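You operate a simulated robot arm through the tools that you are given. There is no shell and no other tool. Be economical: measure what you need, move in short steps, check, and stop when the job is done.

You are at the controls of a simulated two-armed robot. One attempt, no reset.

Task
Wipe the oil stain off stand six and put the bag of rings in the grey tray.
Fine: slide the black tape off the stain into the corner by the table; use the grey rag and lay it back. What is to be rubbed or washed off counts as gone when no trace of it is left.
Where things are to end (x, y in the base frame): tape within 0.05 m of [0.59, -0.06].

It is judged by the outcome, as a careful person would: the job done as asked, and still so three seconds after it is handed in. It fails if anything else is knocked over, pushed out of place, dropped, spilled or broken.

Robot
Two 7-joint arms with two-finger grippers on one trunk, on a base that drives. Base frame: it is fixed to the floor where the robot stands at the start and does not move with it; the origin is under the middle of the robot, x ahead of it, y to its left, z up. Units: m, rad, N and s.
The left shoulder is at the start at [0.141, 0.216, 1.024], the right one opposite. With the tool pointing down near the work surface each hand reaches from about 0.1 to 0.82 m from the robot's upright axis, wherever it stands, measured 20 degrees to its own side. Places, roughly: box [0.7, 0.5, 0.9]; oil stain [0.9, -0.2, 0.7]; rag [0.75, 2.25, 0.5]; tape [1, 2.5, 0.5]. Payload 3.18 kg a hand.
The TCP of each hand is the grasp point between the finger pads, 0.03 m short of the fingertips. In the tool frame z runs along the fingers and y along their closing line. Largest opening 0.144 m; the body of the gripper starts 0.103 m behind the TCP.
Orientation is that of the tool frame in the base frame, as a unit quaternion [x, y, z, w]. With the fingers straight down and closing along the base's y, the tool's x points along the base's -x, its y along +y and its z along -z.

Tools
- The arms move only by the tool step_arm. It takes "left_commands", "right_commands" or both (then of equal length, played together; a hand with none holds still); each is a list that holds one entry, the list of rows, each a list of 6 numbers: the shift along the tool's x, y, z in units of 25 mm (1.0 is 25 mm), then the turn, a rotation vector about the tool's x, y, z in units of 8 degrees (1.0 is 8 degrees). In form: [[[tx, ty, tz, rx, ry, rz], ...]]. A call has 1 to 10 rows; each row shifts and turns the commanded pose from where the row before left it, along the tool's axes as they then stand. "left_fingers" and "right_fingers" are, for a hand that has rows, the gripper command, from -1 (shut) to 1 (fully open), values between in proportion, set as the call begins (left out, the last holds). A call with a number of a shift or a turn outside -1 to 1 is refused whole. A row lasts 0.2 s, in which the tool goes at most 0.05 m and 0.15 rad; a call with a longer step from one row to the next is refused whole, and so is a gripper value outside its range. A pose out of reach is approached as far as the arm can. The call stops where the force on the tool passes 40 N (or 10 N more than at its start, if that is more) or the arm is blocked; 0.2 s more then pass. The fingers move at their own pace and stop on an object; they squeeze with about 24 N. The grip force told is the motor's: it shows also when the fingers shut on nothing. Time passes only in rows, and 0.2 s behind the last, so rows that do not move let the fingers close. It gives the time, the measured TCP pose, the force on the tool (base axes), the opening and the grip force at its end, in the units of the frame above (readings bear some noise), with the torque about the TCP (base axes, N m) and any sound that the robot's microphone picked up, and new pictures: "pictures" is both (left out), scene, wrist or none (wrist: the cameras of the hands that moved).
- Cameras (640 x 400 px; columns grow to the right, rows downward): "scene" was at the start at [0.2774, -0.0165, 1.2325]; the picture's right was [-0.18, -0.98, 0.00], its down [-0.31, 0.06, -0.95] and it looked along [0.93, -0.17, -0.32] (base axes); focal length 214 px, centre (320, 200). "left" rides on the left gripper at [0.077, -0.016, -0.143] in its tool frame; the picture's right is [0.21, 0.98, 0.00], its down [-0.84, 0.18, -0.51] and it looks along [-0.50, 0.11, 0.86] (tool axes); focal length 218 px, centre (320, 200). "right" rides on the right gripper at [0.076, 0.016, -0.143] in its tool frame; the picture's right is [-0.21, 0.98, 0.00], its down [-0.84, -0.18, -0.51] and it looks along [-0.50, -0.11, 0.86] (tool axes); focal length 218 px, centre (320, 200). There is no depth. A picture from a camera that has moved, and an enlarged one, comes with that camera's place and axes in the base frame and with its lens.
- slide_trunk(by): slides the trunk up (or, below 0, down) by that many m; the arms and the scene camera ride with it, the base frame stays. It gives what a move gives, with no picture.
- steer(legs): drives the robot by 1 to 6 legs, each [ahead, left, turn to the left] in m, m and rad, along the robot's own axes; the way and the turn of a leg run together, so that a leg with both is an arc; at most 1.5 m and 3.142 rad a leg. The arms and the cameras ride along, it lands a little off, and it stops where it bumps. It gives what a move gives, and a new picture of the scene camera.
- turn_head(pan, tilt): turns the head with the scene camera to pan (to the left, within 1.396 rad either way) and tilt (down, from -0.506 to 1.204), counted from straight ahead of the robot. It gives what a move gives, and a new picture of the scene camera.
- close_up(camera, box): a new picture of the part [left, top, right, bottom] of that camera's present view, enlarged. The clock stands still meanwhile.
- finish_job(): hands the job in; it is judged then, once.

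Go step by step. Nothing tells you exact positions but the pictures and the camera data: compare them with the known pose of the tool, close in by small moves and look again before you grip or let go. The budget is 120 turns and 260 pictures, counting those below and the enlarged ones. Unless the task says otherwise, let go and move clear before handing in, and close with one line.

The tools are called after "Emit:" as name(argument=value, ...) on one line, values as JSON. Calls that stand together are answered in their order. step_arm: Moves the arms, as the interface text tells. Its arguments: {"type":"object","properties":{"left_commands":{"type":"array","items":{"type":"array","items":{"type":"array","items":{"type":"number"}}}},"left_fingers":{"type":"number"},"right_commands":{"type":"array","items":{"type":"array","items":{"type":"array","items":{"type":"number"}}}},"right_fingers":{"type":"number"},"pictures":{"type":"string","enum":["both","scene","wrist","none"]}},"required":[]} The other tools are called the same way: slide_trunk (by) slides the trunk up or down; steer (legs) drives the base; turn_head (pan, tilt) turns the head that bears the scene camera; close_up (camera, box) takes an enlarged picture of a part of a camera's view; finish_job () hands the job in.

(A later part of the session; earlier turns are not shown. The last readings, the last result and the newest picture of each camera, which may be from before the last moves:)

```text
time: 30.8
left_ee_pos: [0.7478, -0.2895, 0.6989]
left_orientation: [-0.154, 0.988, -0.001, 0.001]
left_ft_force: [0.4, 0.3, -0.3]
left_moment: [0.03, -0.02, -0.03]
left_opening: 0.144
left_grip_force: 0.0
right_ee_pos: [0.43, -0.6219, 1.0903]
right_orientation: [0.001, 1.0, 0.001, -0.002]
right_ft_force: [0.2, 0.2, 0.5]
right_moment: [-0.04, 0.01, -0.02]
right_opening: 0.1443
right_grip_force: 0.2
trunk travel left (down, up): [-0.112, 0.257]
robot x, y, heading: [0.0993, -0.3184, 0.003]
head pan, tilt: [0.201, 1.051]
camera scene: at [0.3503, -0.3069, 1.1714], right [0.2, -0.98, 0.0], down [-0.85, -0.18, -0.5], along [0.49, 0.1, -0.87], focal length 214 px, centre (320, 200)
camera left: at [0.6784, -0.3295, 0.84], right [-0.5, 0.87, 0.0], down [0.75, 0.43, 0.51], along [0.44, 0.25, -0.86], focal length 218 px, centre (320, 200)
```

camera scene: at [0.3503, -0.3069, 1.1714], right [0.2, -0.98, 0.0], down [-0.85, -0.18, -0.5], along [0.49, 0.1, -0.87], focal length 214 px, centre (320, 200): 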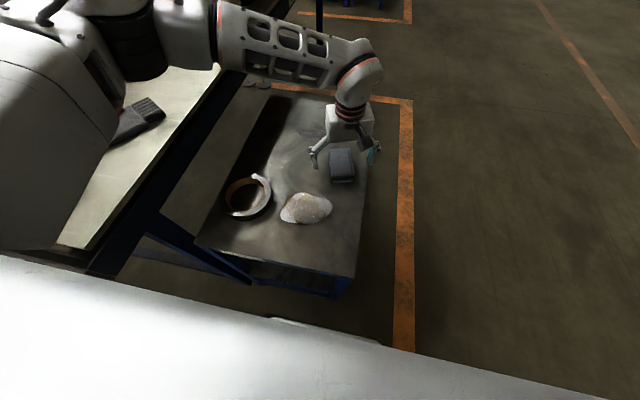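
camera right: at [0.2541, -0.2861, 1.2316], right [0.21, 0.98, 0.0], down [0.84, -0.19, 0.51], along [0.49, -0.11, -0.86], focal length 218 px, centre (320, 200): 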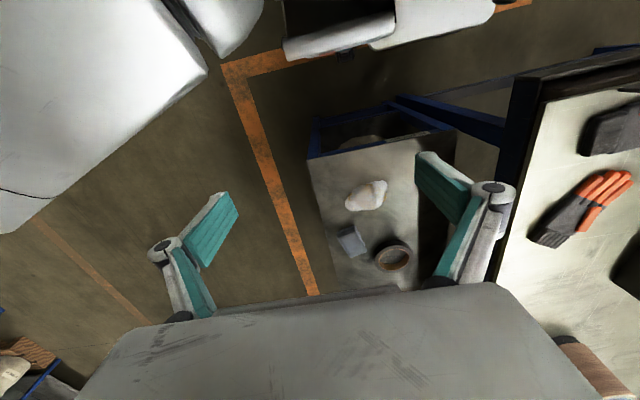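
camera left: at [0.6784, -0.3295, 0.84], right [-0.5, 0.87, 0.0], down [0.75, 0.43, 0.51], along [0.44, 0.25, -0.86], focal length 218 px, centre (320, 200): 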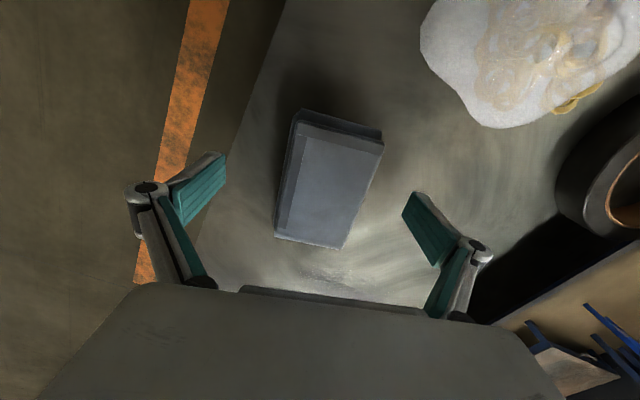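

The rag is centred between the fingers and aligned. I'll close on it.

Emit:
step_arm(left_commands=[[[0, 0, 0, 0, 0, 0], [0, 0, 0, 0, 0, 0], [0, 0, 0, 0, 0, 0], [0, 0, 0, 0, 0, 0]]], left_fingers=-1, pictures="wrist")

```text
time: 31.8
left_ee_pos: [0.7489, -0.2903, 0.6985]
left_orientation: [-0.155, 0.988, -0.001, 0.002]
left_ft_force: [0.8, 0.0, 1.1]
left_moment: [0.06, 0.03, -0.05]
left_opening: 0.0693
left_grip_force: 24.2
right_ee_pos: [0.4303, -0.6213, 1.0885]
right_orientation: [0.001, 1.0, 0.001, -0.001]
right_ft_force: [-0.2, -0.5, 0.4]
right_moment: [0.01, 0.03, 0.0]
right_opening: 0.1438
right_grip_force: 0.1
trunk travel left (down, up): [-0.112, 0.257]
robot x, y, heading: [0.0999, -0.3224, 0.003]
head pan, tilt: [0.201, 1.051]
camera left: at [0.6783, -0.3297, 0.8409], right [-0.5, 0.87, 0.0], down [0.74, 0.43, 0.51], along [0.44, 0.25, -0.86], focal length 218 px, centre (320, 200)
```

left: 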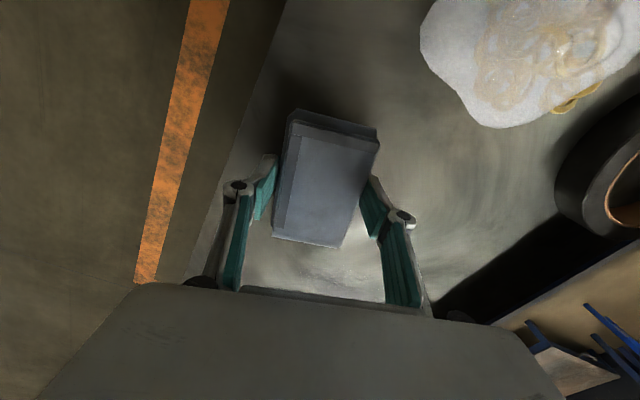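

The rag is gripped (0.069 m). I'll lift it slightly, carry it over the right end of the stain and lower it to contact.

Emit:
step_arm(left_commands=[[[0, 0, -1, 0, 0, 0], [-0.9, 0, -0.2, 0, 0, 0], [-0.9, 0, 0, 0, 0, 0], [-0.9, 0, 0, 0, 0, 0], [-0.9, 0, 0, 0, 0, 0], [-0.9, 0, 0, 0, 0, 0], [0, 0, 0.5, 0, 0, 0], [0, 0, 0.4, 0, 0, 0], [0, 0, 0.3, 0, 0, 0]]], pictures="both")

```text
time: 33.8
left_ee_pos: [0.8551, -0.2538, 0.7009]
left_orientation: [-0.155, 0.988, -0.002, 0.001]
left_ft_force: [0.7, -0.4, -0.5]
left_moment: [-0.02, 0.01, 0.01]
left_opening: 0.0694
left_grip_force: 23.7
right_ee_pos: [0.4306, -0.6216, 1.0901]
right_orientation: [0.001, 1.0, 0.001, -0.001]
right_ft_force: [0.0, 0.4, 0.0]
right_moment: [-0.01, 0.02, 0.01]
right_opening: 0.1442
right_grip_force: 0.1
trunk travel left (down, up): [-0.112, 0.257]
robot x, y, heading: [0.0981, -0.322, -0.002]
head pan, tilt: [0.201, 1.051]
camera scene: at [0.35, -0.3069, 1.1715], right [0.2, -0.98, 0.0], down [-0.85, -0.18, -0.5], along [0.49, 0.1, -0.87], focal length 214 px, centre (320, 200)
camera left: at [0.7848, -0.2935, 0.8411], right [-0.5, 0.87, 0.0], down [0.75, 0.43, 0.51], along [0.44, 0.25, -0.86], focal length 218 px, centre (320, 200)
```

scene: 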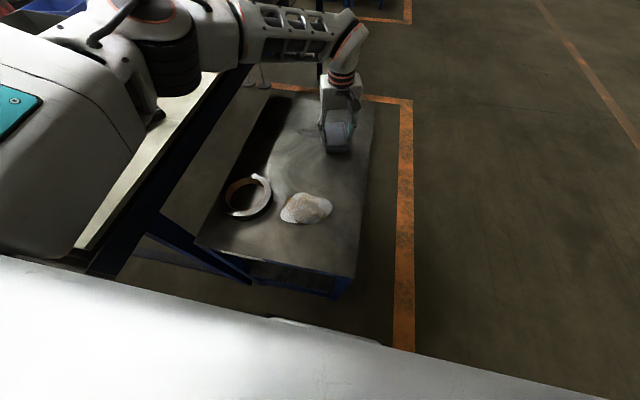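
left: 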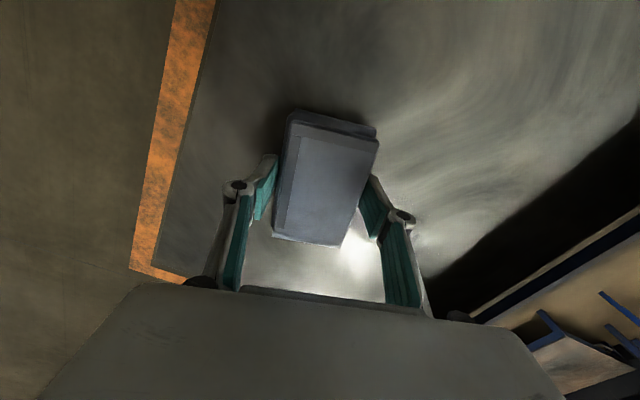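

The rag is just above the surface. I'll press gently until contact force shows.

Emit:
step_arm(left_commands=[[[0, 0, 0.12, 0, 0, 0], [0, 0, 0.12, 0, 0, 0]]], pictures="none")

```text
time: 34.4
left_ee_pos: [0.8553, -0.2541, 0.6975]
left_orientation: [-0.156, 0.988, -0.003, 0.005]
left_ft_force: [-4.7, 2.8, 20.0]
left_moment: [0.41, 0.68, -0.16]
left_opening: 0.0695
left_grip_force: 23.5
right_ee_pos: [0.4278, -0.6221, 1.0909]
right_orientation: [0.001, 1.0, 0.001, 0.001]
right_ft_force: [-0.3, 0.2, -0.1]
right_moment: [0.0, -0.01, -0.02]
right_opening: 0.1439
right_grip_force: 0.1
trunk travel left (down, up): [-0.112, 0.257]
robot x, y, heading: [0.0989, -0.3245, 0.002]
head pan, tilt: [0.201, 1.051]
```

Contact at about 20 N; I'll ease a little and stroke left along the stain and back.

Emit:
step_arm(left_commands=[[[0, 0, -0.04, 0, 0, 0], [-0.28, 0.86, 0, 0, 0, 0], [-0.28, 0.86, 0, 0, 0, 0], [-0.28, 0.86, 0, 0, 0, 0], [-0.28, 0.86, 0, 0, 0, 0], [-0.28, 0.86, 0, 0, 0, 0], [-0.28, 0.86, 0, 0, 0, 0], [-0.2, 0.6, 0, 0, 0, 0]]], pictures="wrist")

```text
time: 36.2
left_ee_pos: [0.855, -0.103, 0.699]
left_orientation: [-0.155, 0.988, -0.003, 0.004]
left_ft_force: [-0.2, -9.8, 27.6]
left_moment: [-0.56, -0.14, 0.02]
left_opening: 0.0691
left_grip_force: 24.0
right_ee_pos: [0.4296, -0.6225, 1.0905]
right_orientation: [0.001, 1.0, 0.002, 0.0]
right_ft_force: [0.8, 0.8, 0.5]
right_moment: [-0.02, 0.0, 0.02]
right_opening: 0.1441
right_grip_force: 0.1
trunk travel left (down, up): [-0.112, 0.257]
robot x, y, heading: [0.0974, -0.3174, 0.005]
head pan, tilt: [0.201, 1.051]
camera left: at [0.7845, -0.1431, 0.8398], right [-0.5, 0.87, -0.01], down [0.74, 0.43, 0.51], along [0.45, 0.25, -0.86], focal length 218 px, centre (320, 200)
```

left: 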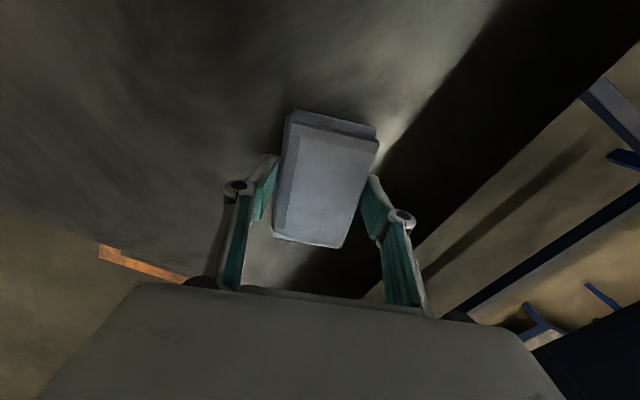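

That stroke worked, about 28 N down. I'll stroke back with the rag 1.5 cm farther out, then forward again nearer.

Emit:
step_arm(left_commands=[[[-0.57, -0.18, -0.02, 0, 0, 0], [0.28, -0.86, 0, 0, 0, 0], [0.28, -0.86, 0, 0, 0, 0], [0.28, -0.86, 0, 0, 0, 0], [0.28, -0.86, 0, 0, 0, 0], [0.28, -0.86, 0, 0, 0, 0], [0.28, -0.86, 0, 0, 0, 0], [0.28, -0.86, 0, 0, 0, 0]]], pictures="wrist")

Emit:
step_arm(left_commands=[[[0.9, 0.3, 0, 0, 0, 0], [-0.28, 0.86, 0, 0, 0, 0], [-0.28, 0.86, 0, 0, 0, 0], [-0.28, 0.86, 0, 0, 0, 0], [-0.28, 0.86, 0, 0, 0, 0], [-0.28, 0.86, 0, 0, 0, 0], [-0.28, 0.86, 0, 0, 0, 0], [-0.28, 0.86, 0, 0, 0, 0]]], pictures="wrist")

```text
time: 38.0
left_ee_pos: [0.8693, -0.261, 0.6974]
left_orientation: [-0.153, 0.988, -0.003, 0.004]
left_ft_force: [-0.6, 5.7, 21.9]
left_moment: [0.47, -0.1, -0.05]
left_opening: 0.0689
left_grip_force: 23.8
right_ee_pos: [0.429, -0.6217, 1.0903]
right_orientation: [0.002, 1.0, 0.001, 0.0]
right_ft_force: [-0.3, 0.3, 0.0]
right_moment: [-0.02, 0.0, 0.03]
right_opening: 0.1438
right_grip_force: 0.0
trunk travel left (down, up): [-0.112, 0.257]
robot x, y, heading: [0.1016, -0.32, 0.005]
head pan, tilt: [0.201, 1.051]
camera left: at [0.7988, -0.3004, 0.8387], right [-0.5, 0.87, -0.01], down [0.74, 0.43, 0.51], along [0.45, 0.25, -0.86], focal length 218 px, centre (320, 200)
```

left: 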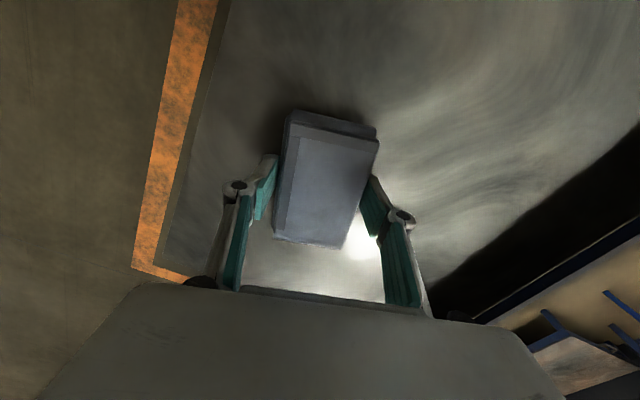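

```text
time: 39.8
left_ee_pos: [0.845, -0.1038, 0.6965]
left_orientation: [-0.156, 0.988, -0.002, 0.003]
left_ft_force: [0.1, -7.8, 24.5]
left_moment: [-0.4, -0.09, 0.07]
left_opening: 0.0692
left_grip_force: 24.1
right_ee_pos: [0.4295, -0.6226, 1.0904]
right_orientation: [0.001, 1.0, 0.001, 0.0]
right_ft_force: [0.0, 0.2, 0.3]
right_moment: [0.01, 0.0, -0.01]
right_opening: 0.1438
right_grip_force: 0.0
trunk travel left (down, up): [-0.112, 0.257]
robot x, y, heading: [0.0974, -0.319, 0.003]
head pan, tilt: [0.201, 1.051]
camera left: at [0.7742, -0.1436, 0.8381], right [-0.5, 0.87, -0.01], down [0.74, 0.43, 0.51], along [0.45, 0.25, -0.86], focal length 218 px, centre (320, 200)
```

left: 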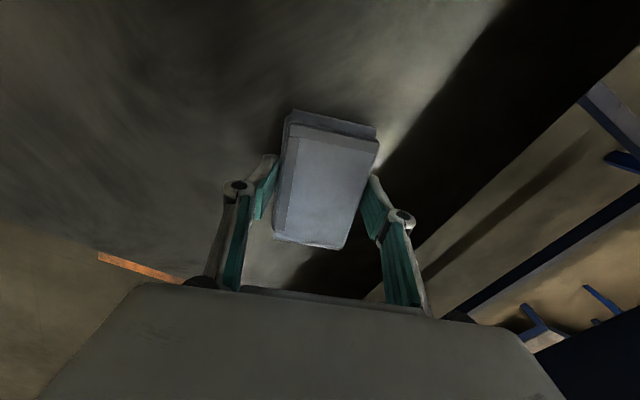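

The stain looks gone in the last view on the right end. I'll do one more pass at the farther edge, then lift and inspect.

Emit:
step_arm(left_commands=[[[-0.9, -0.3, 0, 0, 0, 0], [-0.5, -0.16, 0, 0, 0, 0], [0.28, -0.86, 0, 0, 0, 0], [0.28, -0.86, 0, 0, 0, 0], [0.28, -0.86, 0, 0, 0, 0], [0.28, -0.86, 0, 0, 0, 0], [0.28, -0.86, 0, 0, 0, 0], [0.28, -0.86, 0, 0, 0, 0], [0.28, -0.86, 0, 0, 0, 0]]], pictures="none")

Emit:
step_arm(left_commands=[[[0, 0, -1, 0, 0, 0], [0.9, 0, -0.5, 0, 0, 0], [0.9, 0, 0, 0, 0, 0], [0.9, 0, 0, 0, 0, 0], [0.9, 0, 0, 0, 0, 0]]], pictures="both")

Emit:
close_up(camera="scene", box=[260, 90, 390, 170])

```text
time: 41.8
left_ee_pos: [0.8829, -0.2623, 0.6958]
left_orientation: [-0.154, 0.988, -0.002, 0.001]
left_ft_force: [0.5, 2.8, 15.4]
left_moment: [0.43, -0.17, -0.03]
left_opening: 0.0688
left_grip_force: 24.4
right_ee_pos: [0.4283, -0.622, 1.0893]
right_orientation: [0.001, 1.0, 0.001, -0.001]
right_ft_force: [0.1, -0.2, -0.2]
right_moment: [0.01, -0.02, -0.02]
right_opening: 0.1438
right_grip_force: 0.0
trunk travel left (down, up): [-0.112, 0.257]
robot x, y, heading: [0.0994, -0.3215, 0.003]
head pan, tilt: [0.201, 1.051]
```

```text
time: 43.0
left_ee_pos: [0.7975, -0.2876, 0.7329]
left_orientation: [-0.156, 0.988, -0.002, 0.002]
left_ft_force: [0.5, -0.4, -0.5]
left_moment: [-0.03, 0.0, 0.01]
left_opening: 0.0688
left_grip_force: 24.5
right_ee_pos: [0.4319, -0.6212, 1.0896]
right_orientation: [0.001, 1.0, 0.001, -0.001]
right_ft_force: [-0.4, 0.4, -0.1]
right_moment: [0.01, 0.02, 0.01]
right_opening: 0.1439
right_grip_force: 0.0
trunk travel left (down, up): [-0.112, 0.257]
robot x, y, heading: [0.0989, -0.3194, 0.001]
head pan, tilt: [0.201, 1.051]
camera scene: at [0.3499, -0.3069, 1.1716], right [0.2, -0.98, 0.0], down [-0.85, -0.18, -0.5], along [0.49, 0.1, -0.87], focal length 214 px, centre (320, 200)
camera left: at [0.7271, -0.3268, 0.8747], right [-0.5, 0.87, -0.01], down [0.74, 0.43, 0.51], along [0.44, 0.25, -0.86], focal length 218 px, centre (320, 200)
```

scene: 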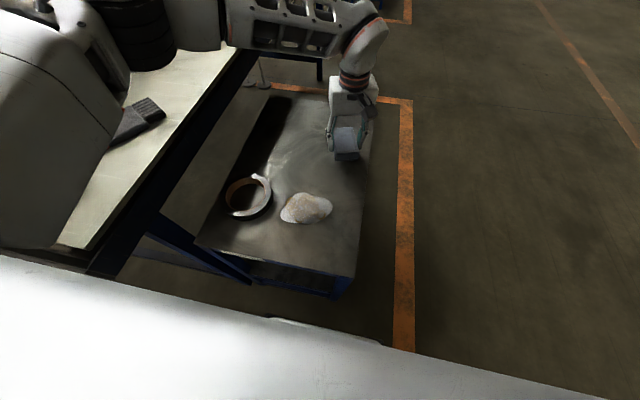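
left: 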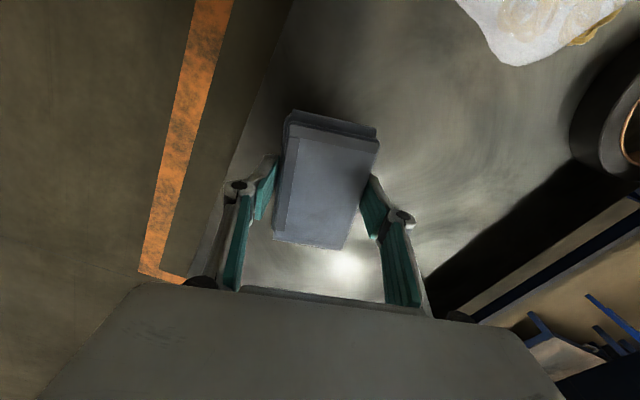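

```text
4.92 times, centred on (325, 130) of scene
camera zoom: at [0.3499, -0.3069, 1.1716], right [0.2, -0.98, 0.0], down [-0.85, -0.18, -0.5], along [0.49, 0.1, -0.87], focal length 1056 px, centre (295, 545)
```

zoom: 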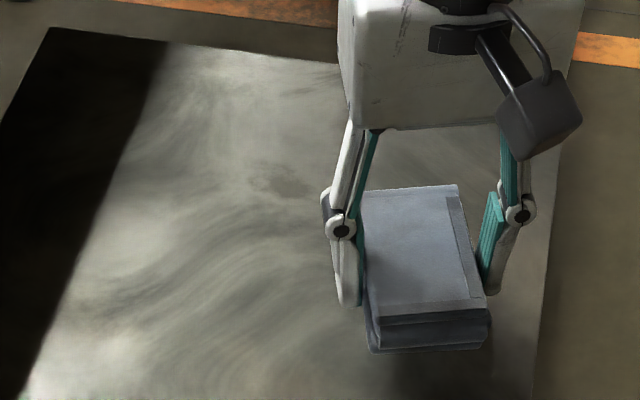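

The band is gone. A small brownish spot at about [0.92, −0.18] was there earlier too; it may be stand texture, but I'll wipe over it to be sure.

Emit:
step_arm(left_commands=[[[-0.95, 0.376, 0, 0, 0, 0], [-0.95, 0.376, 0, 0, 0, 0], [-0.95, 0.376, 0, 0, 0, 0], [-0.95, 0.376, 0, 0, 0, 0], [-0.95, 0.376, 0, 0, 0, 0], [0, 0, 0.6, 0, 0, 0], [0, 0, 0.5, 0, 0, 0], [0, 0, 0.2, 0, 0, 0], [0, 0, 0.12, 0, 0, 0]]], pictures="none")

```text
time: 45.0
left_ee_pos: [0.8967, -0.2068, 0.6967]
left_orientation: [-0.154, 0.988, -0.002, 0.001]
left_ft_force: [0.0, -0.5, -0.4]
left_moment: [0.0, 0.0, -0.05]
left_opening: 0.0692
left_grip_force: 24.1
right_ee_pos: [0.4303, -0.6216, 1.0901]
right_orientation: [0.0, 1.0, 0.001, 0.0]
right_ft_force: [0.3, 1.6, 0.8]
right_moment: [-0.05, -0.02, 0.05]
right_opening: 0.1437
right_grip_force: 0.1
trunk travel left (down, up): [-0.112, 0.257]
robot x, y, heading: [0.0984, -0.3241, 0.002]
head pan, tilt: [0.201, 1.051]
```

Emit:
step_arm(left_commands=[[[-0.3, 0, 0.16, 0, 0, 0], [-0.28, 0.86, 0, 0, 0, 0], [-0.28, 0.86, 0, 0, 0, 0], [-0.28, 0.86, 0, 0, 0, 0], [0.28, -0.86, 0, 0, 0, 0], [0.28, -0.86, 0, 0, 0, 0], [0.28, -0.86, 0, 0, 0, 0], [0.28, -0.86, 0, 0, 0, 0]]], pictures="none")

Emit:
step_arm(left_commands=[[[0, 0, -1, 0, 0, 0], [0.9, -0.15, -0.5, 0, 0, 0], [0.9, -0.15, 0, 0, 0, 0], [0.9, -0.15, 0, 0, 0, 0], [0.9, -0.15, 0, 0, 0, 0], [0.9, -0.15, 0, 0, 0, 0]]], pictures="wrist")

Emit:
close_up(camera="scene", box=[260, 90, 390, 170])

```text
time: 46.8
left_ee_pos: [0.9042, -0.2303, 0.6969]
left_orientation: [-0.154, 0.988, -0.002, 0.004]
left_ft_force: [1.5, 7.2, 23.7]
left_moment: [0.6, -0.27, 0.06]
left_opening: 0.0691
left_grip_force: 23.6
right_ee_pos: [0.4281, -0.6225, 1.0909]
right_orientation: [0.001, 1.0, 0.001, 0.0]
right_ft_force: [-0.7, -0.3, -0.7]
right_moment: [-0.02, -0.01, 0.0]
right_opening: 0.1441
right_grip_force: 0.2
trunk travel left (down, up): [-0.112, 0.257]
robot x, y, heading: [0.0993, -0.3171, 0.001]
head pan, tilt: [0.201, 1.051]
```

```text
time: 48.2
left_ee_pos: [0.8013, -0.2827, 0.731]
left_orientation: [-0.154, 0.988, -0.002, 0.002]
left_ft_force: [-0.4, -0.6, -0.3]
left_moment: [-0.02, 0.02, -0.05]
left_opening: 0.069
left_grip_force: 23.7
right_ee_pos: [0.4313, -0.6223, 1.0885]
right_orientation: [0.0, 1.0, 0.001, -0.001]
right_ft_force: [0.3, 0.0, 0.1]
right_moment: [-0.03, -0.02, 0.01]
right_opening: 0.1439
right_grip_force: 0.0
trunk travel left (down, up): [-0.112, 0.257]
robot x, y, heading: [0.0936, -0.3196, 0.005]
head pan, tilt: [0.201, 1.051]
camera left: at [0.7315, -0.3214, 0.8726], right [-0.5, 0.87, -0.01], down [0.74, 0.43, 0.51], along [0.44, 0.25, -0.86], focal length 218 px, centre (320, 200)
```

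left: 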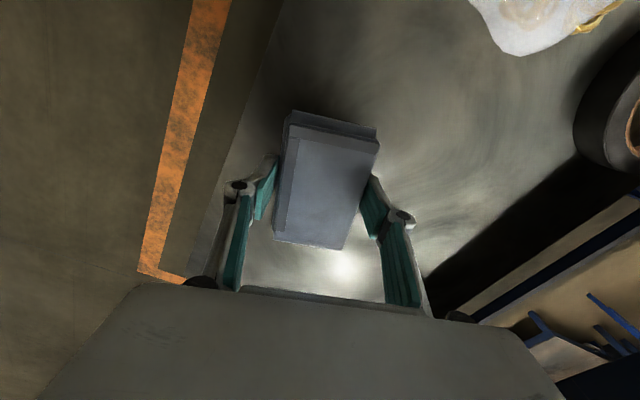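

```text
4.92 times, centred on (325, 130) of scene
camera zoom: at [0.3498, -0.3071, 1.1716], right [0.2, -0.98, 0.0], down [-0.85, -0.18, -0.5], along [0.49, 0.1, -0.87], focal length 1056 px, centre (295, 545)
```

zoom: 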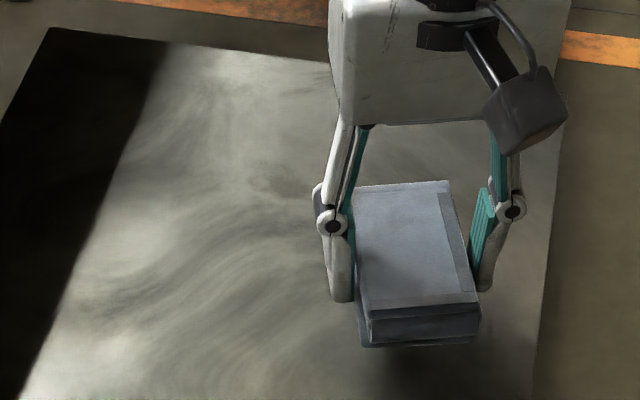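

The spot is unchanged stand texture. I'll lay the rag back at its original pose [0.749, −0.290].

Emit:
step_arm(left_commands=[[[0.7, 0.12, 0, 0, 0, 0], [0.7, 0.12, 0, 0, 0, 0], [0.7, 0.12, 0, 0, 0, 0], [0, 0, 0.5, 0, 0, 0], [0, 0, 0.5, 0, 0, 0], [0, 0, 0.3, 0, 0, 0]]], pictures="none")

```text
time: 49.6
left_ee_pos: [0.7501, -0.2876, 0.6972]
left_orientation: [-0.155, 0.988, -0.001, 0.001]
left_ft_force: [-0.1, -0.5, 0.6]
left_moment: [-0.01, 0.0, 0.01]
left_opening: 0.0689
left_grip_force: 23.5
right_ee_pos: [0.4307, -0.6216, 1.089]
right_orientation: [0.001, 1.0, 0.001, -0.001]
right_ft_force: [0.2, 0.2, 0.8]
right_moment: [-0.02, -0.01, 0.01]
right_opening: 0.1439
right_grip_force: 0.0
trunk travel left (down, up): [-0.112, 0.257]
robot x, y, heading: [0.1007, -0.3202, 0.004]
head pan, tilt: [0.201, 1.051]
```

The rag is at its place, barely touching. I'll open and rise, then inspect.

Emit:
step_arm(left_commands=[[[0, 0, 0, 0, 0, 0], [0, 0, 0, 0, 0, 0], [0, 0, 0, 0, 0, 0], [0, 0, -1, 0, 0, 0], [0, 0, -1, 0, 0, 0], [0, 0, -1, 0, 0, 0], [0, 0, -1, 0, 0, 0], [0, 0, -1, 0, 0, 0], [0, 0, -1, 0, 0, 0]]], left_fingers=1, pictures="both")

Emit:
close_up(camera="left", box=[240, 160, 420, 290])

Emit:
close_up(camera="scene", box=[260, 90, 390, 170])

```text
time: 51.6
left_ee_pos: [0.7472, -0.2882, 0.8493]
left_orientation: [-0.156, 0.988, -0.003, 0.002]
left_ft_force: [0.7, 0.7, 0.3]
left_moment: [0.01, 0.01, 0.0]
left_opening: 0.1442
left_grip_force: 0.0
right_ee_pos: [0.4296, -0.6212, 1.0902]
right_orientation: [0.001, 1.0, 0.0, -0.001]
right_ft_force: [0.1, -0.6, 0.4]
right_moment: [0.01, -0.01, 0.02]
right_opening: 0.144
right_grip_force: 0.1
trunk travel left (down, up): [-0.112, 0.257]
robot x, y, heading: [0.1, -0.3233, 0.006]
head pan, tilt: [0.201, 1.051]
camera scene: at [0.3495, -0.307, 1.1718], right [0.2, -0.98, 0.0], down [-0.85, -0.18, -0.5], along [0.49, 0.1, -0.87], focal length 214 px, centre (320, 200)
camera left: at [0.6768, -0.3287, 0.9907], right [-0.5, 0.87, -0.01], down [0.74, 0.43, 0.51], along [0.44, 0.25, -0.86], focal length 218 px, centre (320, 200)
```

scene: 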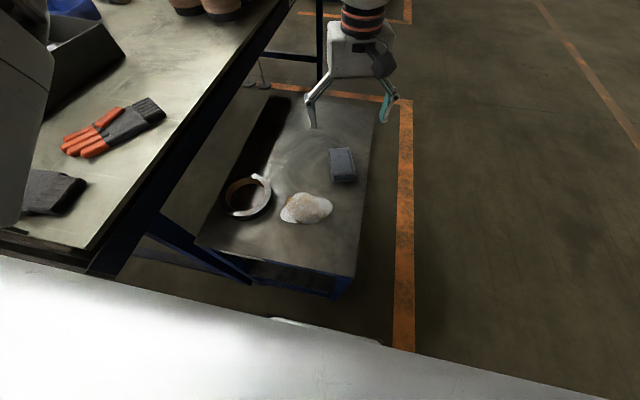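
left: 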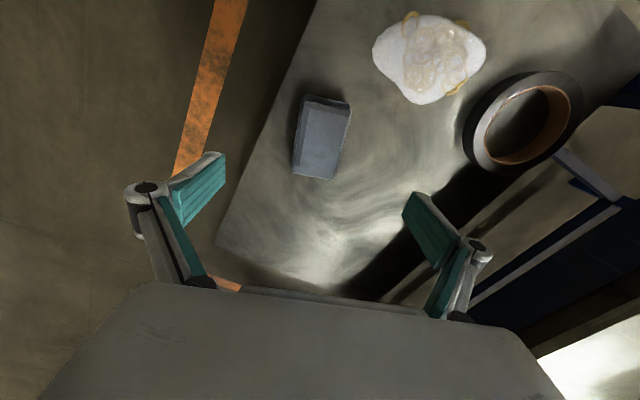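

```text
3.08 times, centred on (330, 225) of left
camera zoom: at [0.6768, -0.3287, 0.9907], right [-0.5, 0.87, -0.01], down [0.74, 0.43, 0.51], along [0.44, 0.25, -0.86], focal length 672 px, centre (289, 123)
```

zoom: 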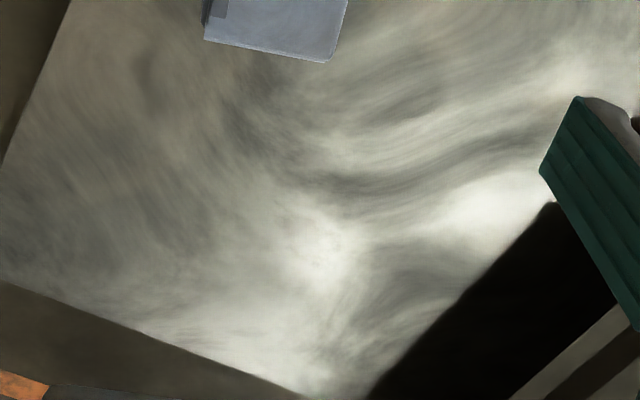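

```text
4.92 times, centred on (325, 130) of scene
camera zoom: at [0.3495, -0.307, 1.1718], right [0.2, -0.98, 0.0], down [-0.85, -0.18, -0.5], along [0.49, 0.1, -0.87], focal length 1056 px, centre (295, 545)
```

zoom: 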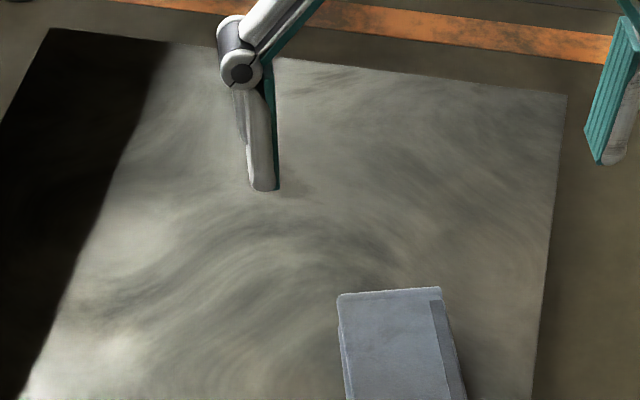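

The stain is gone with no trace, and the rag lies in its place. Next I move over the bag (about [0.60, −0.225]) and turn the hand so the fingers close along its narrow side.

Emit:
step_arm(left_commands=[[[0.97, 0.84, 0, 0, 0, 0], [0.97, 0.84, 0, 0, 0, 0], [0.97, 0.84, 0, 0, 0, 0], [0.97, 0.84, 0, 0, 0, 0], [0.97, 0.84, 0, 0, 0, 0], [0, 0, 0, 0, 0, -1], [0, 0, 0, 0, 0, -1], [0, 0, 0, 0, 0, -1], [0, 0, 0, 0, 0, -1]]], pictures="none")

Emit:
step_arm(left_commands=[[[0, 0, 0, 0, 0, -1], [0, 0, 0, 0, 0, -1], [0, 0, 0, 0, 0, -1], [0, 0, 0, 0, 0, -1], [0, 0, 0, 0, 0, -1]]], pictures="both")

```text
time: 53.6
left_ee_pos: [0.6008, -0.2241, 0.8468]
left_orientation: [-0.422, 0.906, -0.002, 0.001]
left_ft_force: [0.4, -0.4, 0.6]
left_moment: [-0.03, 0.02, -0.01]
left_opening: 0.1438
left_grip_force: 0.0
right_ee_pos: [0.4309, -0.6208, 1.0887]
right_orientation: [0.0, 1.0, 0.001, -0.002]
right_ft_force: [-0.4, 0.3, 0.4]
right_moment: [-0.01, -0.01, 0.0]
right_opening: 0.1438
right_grip_force: 0.0
trunk travel left (down, up): [-0.112, 0.257]
robot x, y, heading: [0.1028, -0.32, 0.009]
head pan, tilt: [0.201, 1.051]
```

```text
time: 54.8
left_ee_pos: [0.6027, -0.2243, 0.8477]
left_orientation: [0.707, -0.707, 0.003, 0.0]
left_ft_force: [0.6, 0.5, 0.5]
left_moment: [0.03, 0.0, -0.01]
left_opening: 0.144
left_grip_force: 0.0
right_ee_pos: [0.4312, -0.6222, 1.089]
right_orientation: [0.001, 1.0, 0.0, 0.0]
right_ft_force: [0.3, 0.1, -0.3]
right_moment: [0.01, 0.02, -0.04]
right_opening: 0.1441
right_grip_force: 0.0
trunk travel left (down, up): [-0.112, 0.257]
robot x, y, heading: [0.1005, -0.321, 0.001]
head pan, tilt: [0.201, 1.051]
camera scene: at [0.3501, -0.3069, 1.1715], right [0.2, -0.98, 0.0], down [-0.85, -0.18, -0.5], along [0.49, 0.1, -0.87], focal length 214 px, centre (320, 200)
camera left: at [0.6162, -0.3021, 0.9888], right [-0.98, -0.21, 0.0], down [-0.18, 0.84, 0.5], along [-0.1, 0.49, -0.86], focal length 218 px, centre (320, 200)
```

scene: 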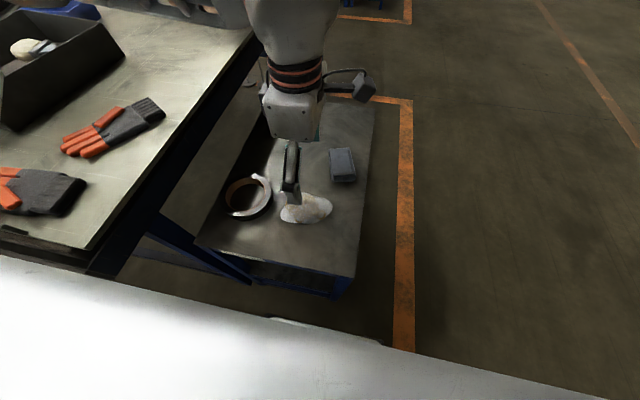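
left: 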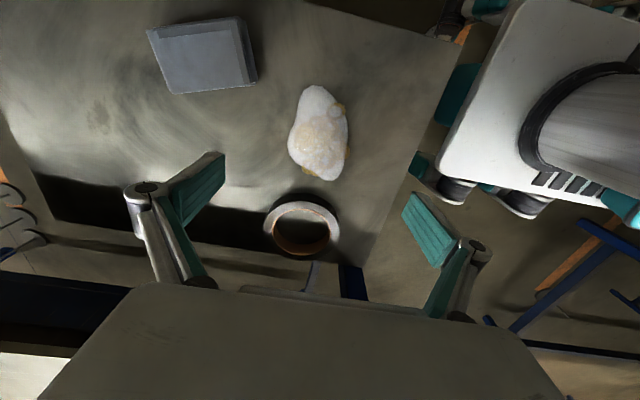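

The fingers straddle the bag's narrow side (~0.08 m), centre about [0.603, −0.23]. I'll descend around it.

Emit:
step_arm(left_commands=[[[0.2, 0, 1, 0, 0, 0], [0, 0, 1, 0, 0, 0], [0, 0, 1, 0, 0, 0], [0, 0, 1, 0, 0, 0], [0, 0, 1, 0, 0, 0], [0, 0, 0.7, 0, 0, 0], [0, 0, 0.3, 0, 0, 0]]], pictures="both")

```text
time: 56.4
left_ee_pos: [0.6016, -0.2313, 0.6969]
left_orientation: [-0.706, 0.708, -0.002, 0.0]
left_ft_force: [-0.4, 0.1, -0.4]
left_moment: [-0.01, 0.02, -0.01]
left_opening: 0.1439
left_grip_force: 0.0
right_ee_pos: [0.4311, -0.6212, 1.0895]
right_orientation: [0.001, 1.0, 0.001, -0.001]
right_ft_force: [0.7, 0.1, -0.3]
right_moment: [-0.01, 0.0, 0.0]
right_opening: 0.144
right_grip_force: 0.0
trunk travel left (down, up): [-0.112, 0.257]
robot x, y, heading: [0.0969, -0.3205, 0.003]
head pan, tilt: [0.201, 1.051]
camera scene: at [0.3501, -0.3069, 1.1715], right [0.2, -0.98, 0.0], down [-0.85, -0.18, -0.5], along [0.49, 0.1, -0.87], focal length 214 px, centre (320, 200)
camera left: at [0.616, -0.309, 0.8392], right [-0.98, -0.21, 0.0], down [-0.18, 0.84, 0.5], along [-0.1, 0.49, -0.86], focal length 218 px, centre (320, 200)
```

scene: 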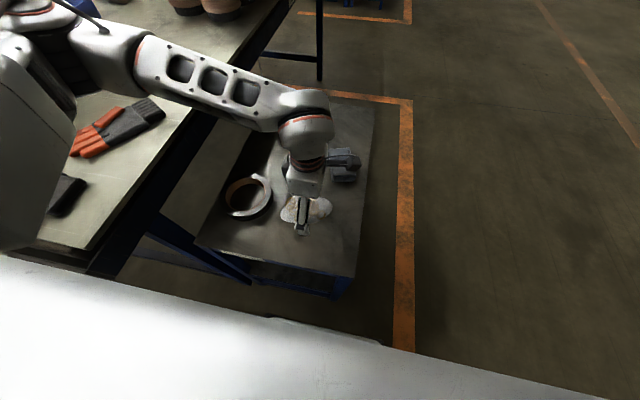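
left: 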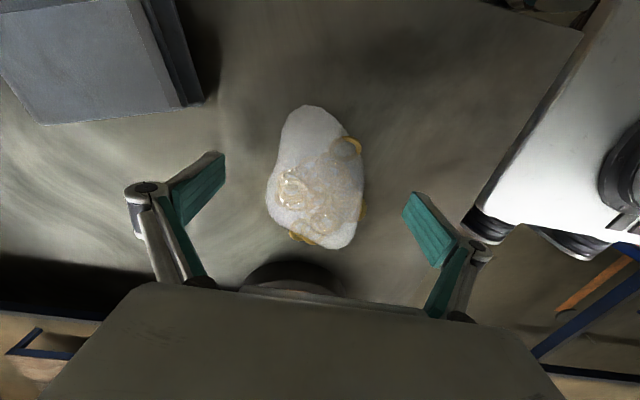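

The bag is well centred between the pads. Closing now.

Emit:
step_arm(left_commands=[[[0, 0, 0, 0, 0, 0], [0, 0, 0, 0, 0, 0], [0, 0, 0, 0, 0, 0], [0, 0, 0, 0, 0, 0]]], left_fingers=-1, pictures="none")

Emit:
step_arm(left_commands=[[[0, 0, -0.6, 0, 0, 0], [0, 0, -1, 0, 0, 0], [0, 0, -1, 0, 0, 0], [0, 0, -1, 0, 0, 0]]], pictures="both")

```text
time: 57.4
left_ee_pos: [0.6015, -0.232, 0.6994]
left_orientation: [-0.706, 0.708, -0.004, 0.001]
left_ft_force: [-1.3, -1.3, 13.4]
left_moment: [0.08, -0.07, -0.02]
left_opening: 0.0737
left_grip_force: 24.2
right_ee_pos: [0.4296, -0.6213, 1.089]
right_orientation: [0.001, 1.0, 0.0, 0.0]
right_ft_force: [0.3, 0.8, -1.2]
right_moment: [-0.01, -0.02, 0.0]
right_opening: 0.1442
right_grip_force: 0.0
trunk travel left (down, up): [-0.112, 0.257]
robot x, y, heading: [0.097, -0.3227, 0.004]
head pan, tilt: [0.201, 1.051]
```

```text
time: 58.4
left_ee_pos: [0.6017, -0.2306, 0.7867]
left_orientation: [-0.706, 0.708, -0.002, 0.001]
left_ft_force: [-0.2, -1.1, 0.2]
left_moment: [-0.03, 0.01, 0.04]
left_opening: 0.0003
left_grip_force: 24.1
right_ee_pos: [0.4307, -0.6219, 1.0894]
right_orientation: [0.001, 1.0, 0.0, -0.001]
right_ft_force: [-0.6, -0.2, -0.7]
right_moment: [-0.01, -0.01, -0.01]
right_opening: 0.144
right_grip_force: 0.1
trunk travel left (down, up): [-0.112, 0.257]
robot x, y, heading: [0.0994, -0.3227, 0.004]
head pan, tilt: [0.201, 1.051]
camera scene: at [0.3496, -0.307, 1.1717], right [0.2, -0.98, 0.0], down [-0.85, -0.18, -0.5], along [0.49, 0.1, -0.87], focal length 214 px, centre (320, 200)
camera left: at [0.6158, -0.3085, 0.9287], right [-0.98, -0.21, 0.0], down [-0.18, 0.84, 0.5], along [-0.1, 0.49, -0.86], focal length 218 px, centre (320, 200)
```

scene: 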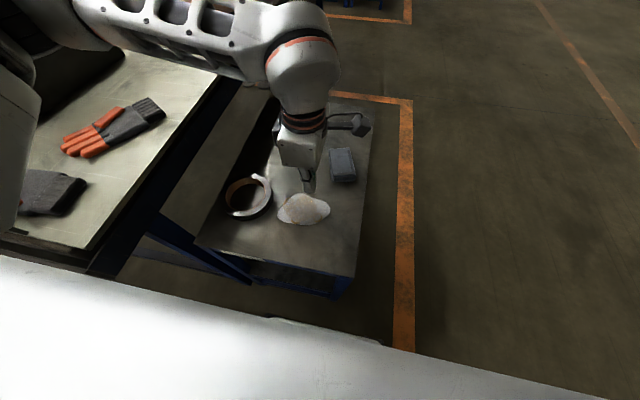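
left: 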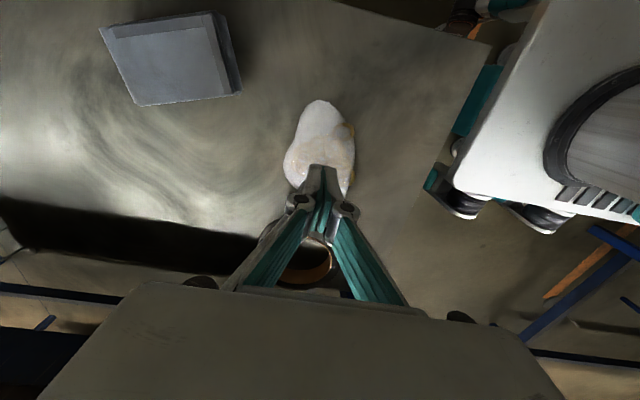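

The fingers slid off the mounded bag. Let me open, rise and look closely at its shape before another try.

Emit:
step_arm(left_commands=[[[-1, 0, -0.5, 0, 0, 0], [-1, 0, 0, 0, 0, 0], [-1, 0, 0, 0, 0, 0]]], left_fingers=1, pictures="wrist")

Emit:
close_up(camera="left", box=[250, 0, 400, 120])

Emit:
close_up(camera="scene", box=[240, 160, 370, 250])

```text
time: 59.2
left_ee_pos: [0.6011, -0.1546, 0.7999]
left_orientation: [-0.705, 0.709, -0.002, 0.001]
left_ft_force: [-0.5, -0.8, -0.4]
left_moment: [-0.02, 0.04, 0.04]
left_opening: 0.1441
left_grip_force: 0.0
right_ee_pos: [0.4304, -0.6213, 1.089]
right_orientation: [0.001, 1.0, 0.001, -0.001]
right_ft_force: [-0.3, -0.4, -0.3]
right_moment: [-0.01, 0.03, 0.02]
right_opening: 0.144
right_grip_force: 0.1
trunk travel left (down, up): [-0.112, 0.257]
robot x, y, heading: [0.0982, -0.3234, 0.003]
head pan, tilt: [0.201, 1.051]
camera left: at [0.6152, -0.2324, 0.9407], right [-0.98, -0.21, 0.0], down [-0.18, 0.84, 0.5], along [-0.1, 0.49, -0.86], focal length 218 px, centre (320, 200)
```

left: 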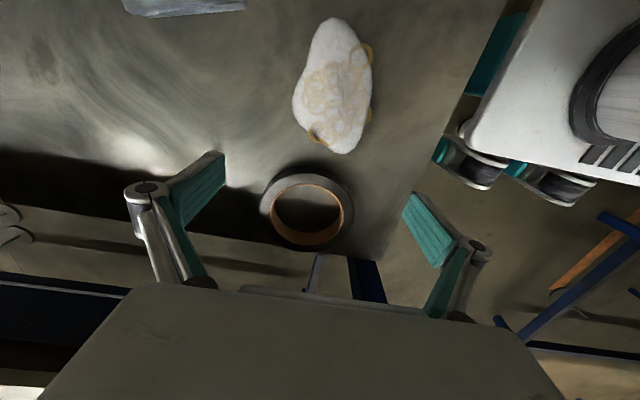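

```text
3.33 times, centred on (325, 60) of left
camera zoom: at [0.6152, -0.2324, 0.9407], right [-0.98, -0.21, 0.0], down [-0.18, 0.84, 0.5], along [-0.1, 0.49, -0.86], focal length 728 px, centre (303, 667)
```

zoom: 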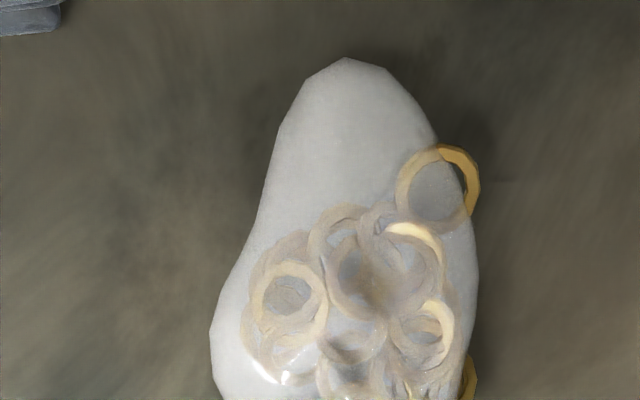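

```text
4.44 times, centred on (305, 205) of scene
camera zoom: at [0.3498, -0.3065, 1.1716], right [0.2, -0.98, 0.0], down [-0.85, -0.18, -0.5], along [0.49, 0.1, -0.87], focal length 953 px, centre (387, 178)
```

zoom: 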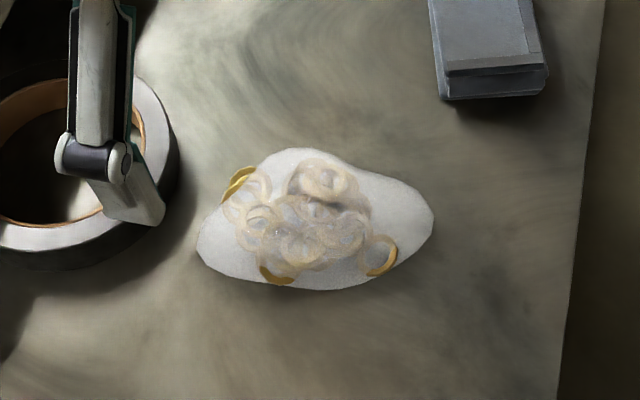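

The bag is a mound with its long axis turned about 17° and the ring-filled body centred near [0.59, −0.207]. I'll align to that axis and grip lower, over the fuller part.

Emit:
step_arm(left_commands=[[[1, 0.2, 0, 0, 0, 0], [1, 0.2, 0, 0, 0, 0], [0.1, 0, 0, 0, 0, -1], [0, 0, 0, 0, 0, -1], [0, 0, 0.8, 0, 0, -0.2], [0, 0, 1, 0, 0, 0]]], pictures="wrist")

```text
time: 60.6
left_ee_pos: [0.5911, -0.2084, 0.7532]
left_orientation: [0.807, -0.591, 0.001, 0.0]
left_ft_force: [0.9, 0.6, 0.1]
left_moment: [0.0, 0.01, -0.02]
left_opening: 0.1441
left_grip_force: 0.0
right_ee_pos: [0.4313, -0.6218, 1.089]
right_orientation: [0.001, 1.0, 0.001, -0.001]
right_ft_force: [0.1, -1.0, 0.0]
right_moment: [0.0, 0.0, 0.01]
right_opening: 0.1442
right_grip_force: 0.0
trunk travel left (down, up): [-0.112, 0.257]
robot x, y, heading: [0.1009, -0.3227, 0.001]
head pan, tilt: [0.201, 1.051]
camera left: at [0.6286, -0.2768, 0.8953], right [-0.87, -0.49, 0.0], down [-0.43, 0.75, 0.5], along [-0.25, 0.44, -0.86], focal length 218 px, centre (320, 200)
```

left: 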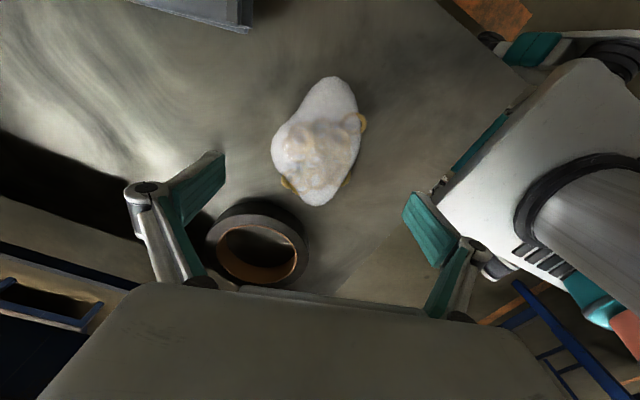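

Aligned. I'll lower until the tips just reach the stand.

Emit:
step_arm(left_commands=[[[0, -0.15, 1, 0, 0, 0], [0, 0, 0.8, 0, 0, 0], [0, 0, 0.4, 0, 0, 0], [0, 0, 0.2, 0, 0, 0], [0, 0, 0.1, 0, 0, 0]]], pictures="none")

```text
time: 61.8
left_ee_pos: [0.5947, -0.2077, 0.6904]
left_orientation: [0.806, -0.592, 0.002, 0.0]
left_ft_force: [-0.8, 0.0, -0.1]
left_moment: [-0.01, -0.02, -0.02]
left_opening: 0.1438
left_grip_force: 0.1
right_ee_pos: [0.4311, -0.6218, 1.0899]
right_orientation: [0.001, 1.0, 0.001, -0.001]
right_ft_force: [-0.1, 0.4, -0.4]
right_moment: [-0.02, 0.04, 0.02]
right_opening: 0.1437
right_grip_force: 0.1
trunk travel left (down, up): [-0.112, 0.257]
robot x, y, heading: [0.1002, -0.3199, 0.003]
head pan, tilt: [0.201, 1.051]
```

No contact yet, so the surface is a bit lower. I'll probe down in millimetres.

Emit:
step_arm(left_commands=[[[0, 0, 0.1, 0, 0, 0], [0, 0, 0.1, 0, 0, 0]]], pictures="none")

Emit:
step_arm(left_commands=[[[0, 0, 0.06, 0, 0, 0], [0, 0, 0, 0, 0, 0]]], pictures="none")

```text
time: 62.4
left_ee_pos: [0.5963, -0.2075, 0.6856]
left_orientation: [0.806, -0.592, 0.002, 0.0]
left_ft_force: [0.8, -0.4, -0.4]
left_moment: [0.03, 0.03, 0.0]
left_opening: 0.144
left_grip_force: 0.1
right_ee_pos: [0.4305, -0.6208, 1.089]
right_orientation: [0.001, 1.0, 0.001, -0.001]
right_ft_force: [-0.1, -0.2, 0.2]
right_moment: [0.01, -0.02, 0.0]
right_opening: 0.1439
right_grip_force: 0.0
trunk travel left (down, up): [-0.112, 0.257]
robot x, y, heading: [0.0988, -0.3197, 0.004]
head pan, tilt: [0.201, 1.051]
```

```text
time: 63.0
left_ee_pos: [0.596, -0.2074, 0.6855]
left_orientation: [0.807, -0.591, 0.001, 0.0]
left_ft_force: [-0.8, 0.1, -0.3]
left_moment: [-0.01, 0.0, 0.02]
left_opening: 0.144
left_grip_force: 0.1
right_ee_pos: [0.4301, -0.6213, 1.0895]
right_orientation: [0.001, 1.0, 0.001, 0.0]
right_ft_force: [1.2, -0.4, 0.1]
right_moment: [0.0, 0.01, 0.01]
right_opening: 0.1437
right_grip_force: 0.0
trunk travel left (down, up): [-0.112, 0.257]
robot x, y, heading: [0.0993, -0.318, 0.008]
head pan, tilt: [0.201, 1.051]
```

Emit:
step_arm(left_commands=[[[0, 0, 0.1, 0, 0, 0], [0, 0, 0.06, 0, 0, 0], [0, 0, 0, 0, 0, 0]]], pictures="wrist")

```text
time: 63.8
left_ee_pos: [0.5971, -0.2073, 0.6813]
left_orientation: [0.806, -0.591, 0.002, 0.0]
left_ft_force: [0.1, 0.7, -1.0]
left_moment: [0.01, 0.0, 0.0]
left_opening: 0.144
left_grip_force: 0.1
right_ee_pos: [0.431, -0.6206, 1.0886]
right_orientation: [0.001, 1.0, 0.001, -0.001]
right_ft_force: [-0.5, 0.5, -0.8]
right_moment: [0.02, -0.01, -0.03]
right_opening: 0.1442
right_grip_force: 0.0
trunk travel left (down, up): [-0.112, 0.257]
robot x, y, heading: [0.098, -0.3197, 0.004]
head pan, tilt: [0.201, 1.051]
camera left: at [0.6324, -0.2756, 0.8231], right [-0.87, -0.49, 0.0], down [-0.43, 0.75, 0.5], along [-0.25, 0.44, -0.86], focal length 218 px, centre (320, 200)
```

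left: 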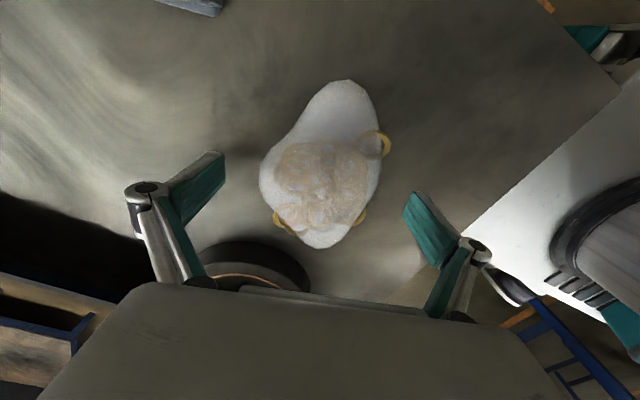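

Tips are now 15 mm lower than in the first try. I'll close here and test with a small lift.

Emit:
step_arm(left_commands=[[[0, 0, 0, 0, 0, 0], [0, 0, 0, 0, 0, 0], [0, 0, 0, 0, 0, 0], [0, 0, 0, 0, 0, 0]]], left_fingers=-1, pictures="none")

Emit:
step_arm(left_commands=[[[0, 0, -0.3, 0, 0, 0], [0, 0, -0.4, 0, 0, 0], [0, 0, -0.5, 0, 0, 0]]], pictures="both")

```text
time: 64.7
left_ee_pos: [0.5939, -0.2081, 0.685]
left_orientation: [0.805, -0.593, 0.004, 0.002]
left_ft_force: [-3.5, 3.3, 29.1]
left_moment: [0.26, 1.53, -0.48]
left_opening: 0.0935
left_grip_force: 23.9
right_ee_pos: [0.4297, -0.6213, 1.089]
right_orientation: [0.0, 1.0, 0.0, -0.001]
right_ft_force: [0.4, 0.6, -0.2]
right_moment: [-0.04, 0.0, 0.03]
right_opening: 0.1439
right_grip_force: 0.0
trunk travel left (down, up): [-0.112, 0.257]
robot x, y, heading: [0.0993, -0.3198, 0.007]
head pan, tilt: [0.201, 1.051]
stopped in row 4 (left hand): the force on the tool passed its limit at 42 N (the readings are from after the stop); the commanded pose is now the measured one
```

```text
time: 65.5
left_ee_pos: [0.5957, -0.2073, 0.7129]
left_orientation: [0.806, -0.592, 0.002, 0.002]
left_ft_force: [-0.2, -0.7, -2.4]
left_moment: [-0.01, -0.01, -0.02]
left_opening: 0.0915
left_grip_force: 24.1
right_ee_pos: [0.4304, -0.6214, 1.0884]
right_orientation: [0.001, 1.0, 0.001, -0.001]
right_ft_force: [-0.5, 0.5, 0.6]
right_moment: [-0.02, -0.02, -0.02]
right_opening: 0.1442
right_grip_force: 0.0
trunk travel left (down, up): [-0.112, 0.257]
robot x, y, heading: [0.0996, -0.3232, -0.0]
head pan, tilt: [0.201, 1.051]
camera scene: at [0.35, -0.3069, 1.1714], right [0.2, -0.98, 0.0], down [-0.85, -0.18, -0.5], along [0.49, 0.1, -0.87], focal length 214 px, centre (320, 200)
camera left: at [0.6311, -0.2762, 0.854], right [-0.87, -0.49, 0.0], down [-0.42, 0.75, 0.5], along [-0.25, 0.44, -0.86], focal length 218 px, centre (320, 200)
```

scene: 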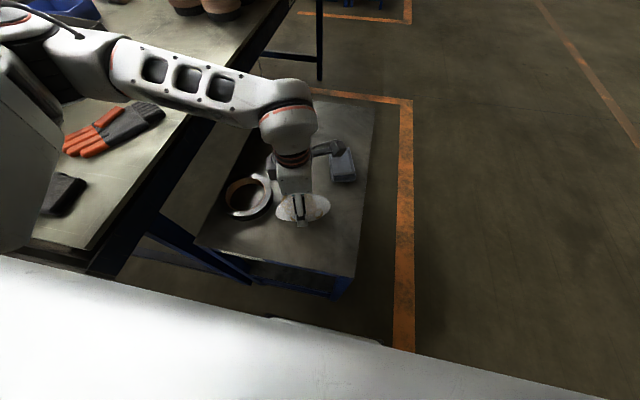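
left: 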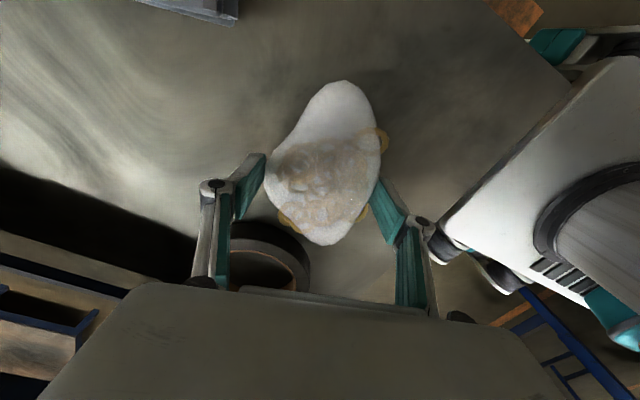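

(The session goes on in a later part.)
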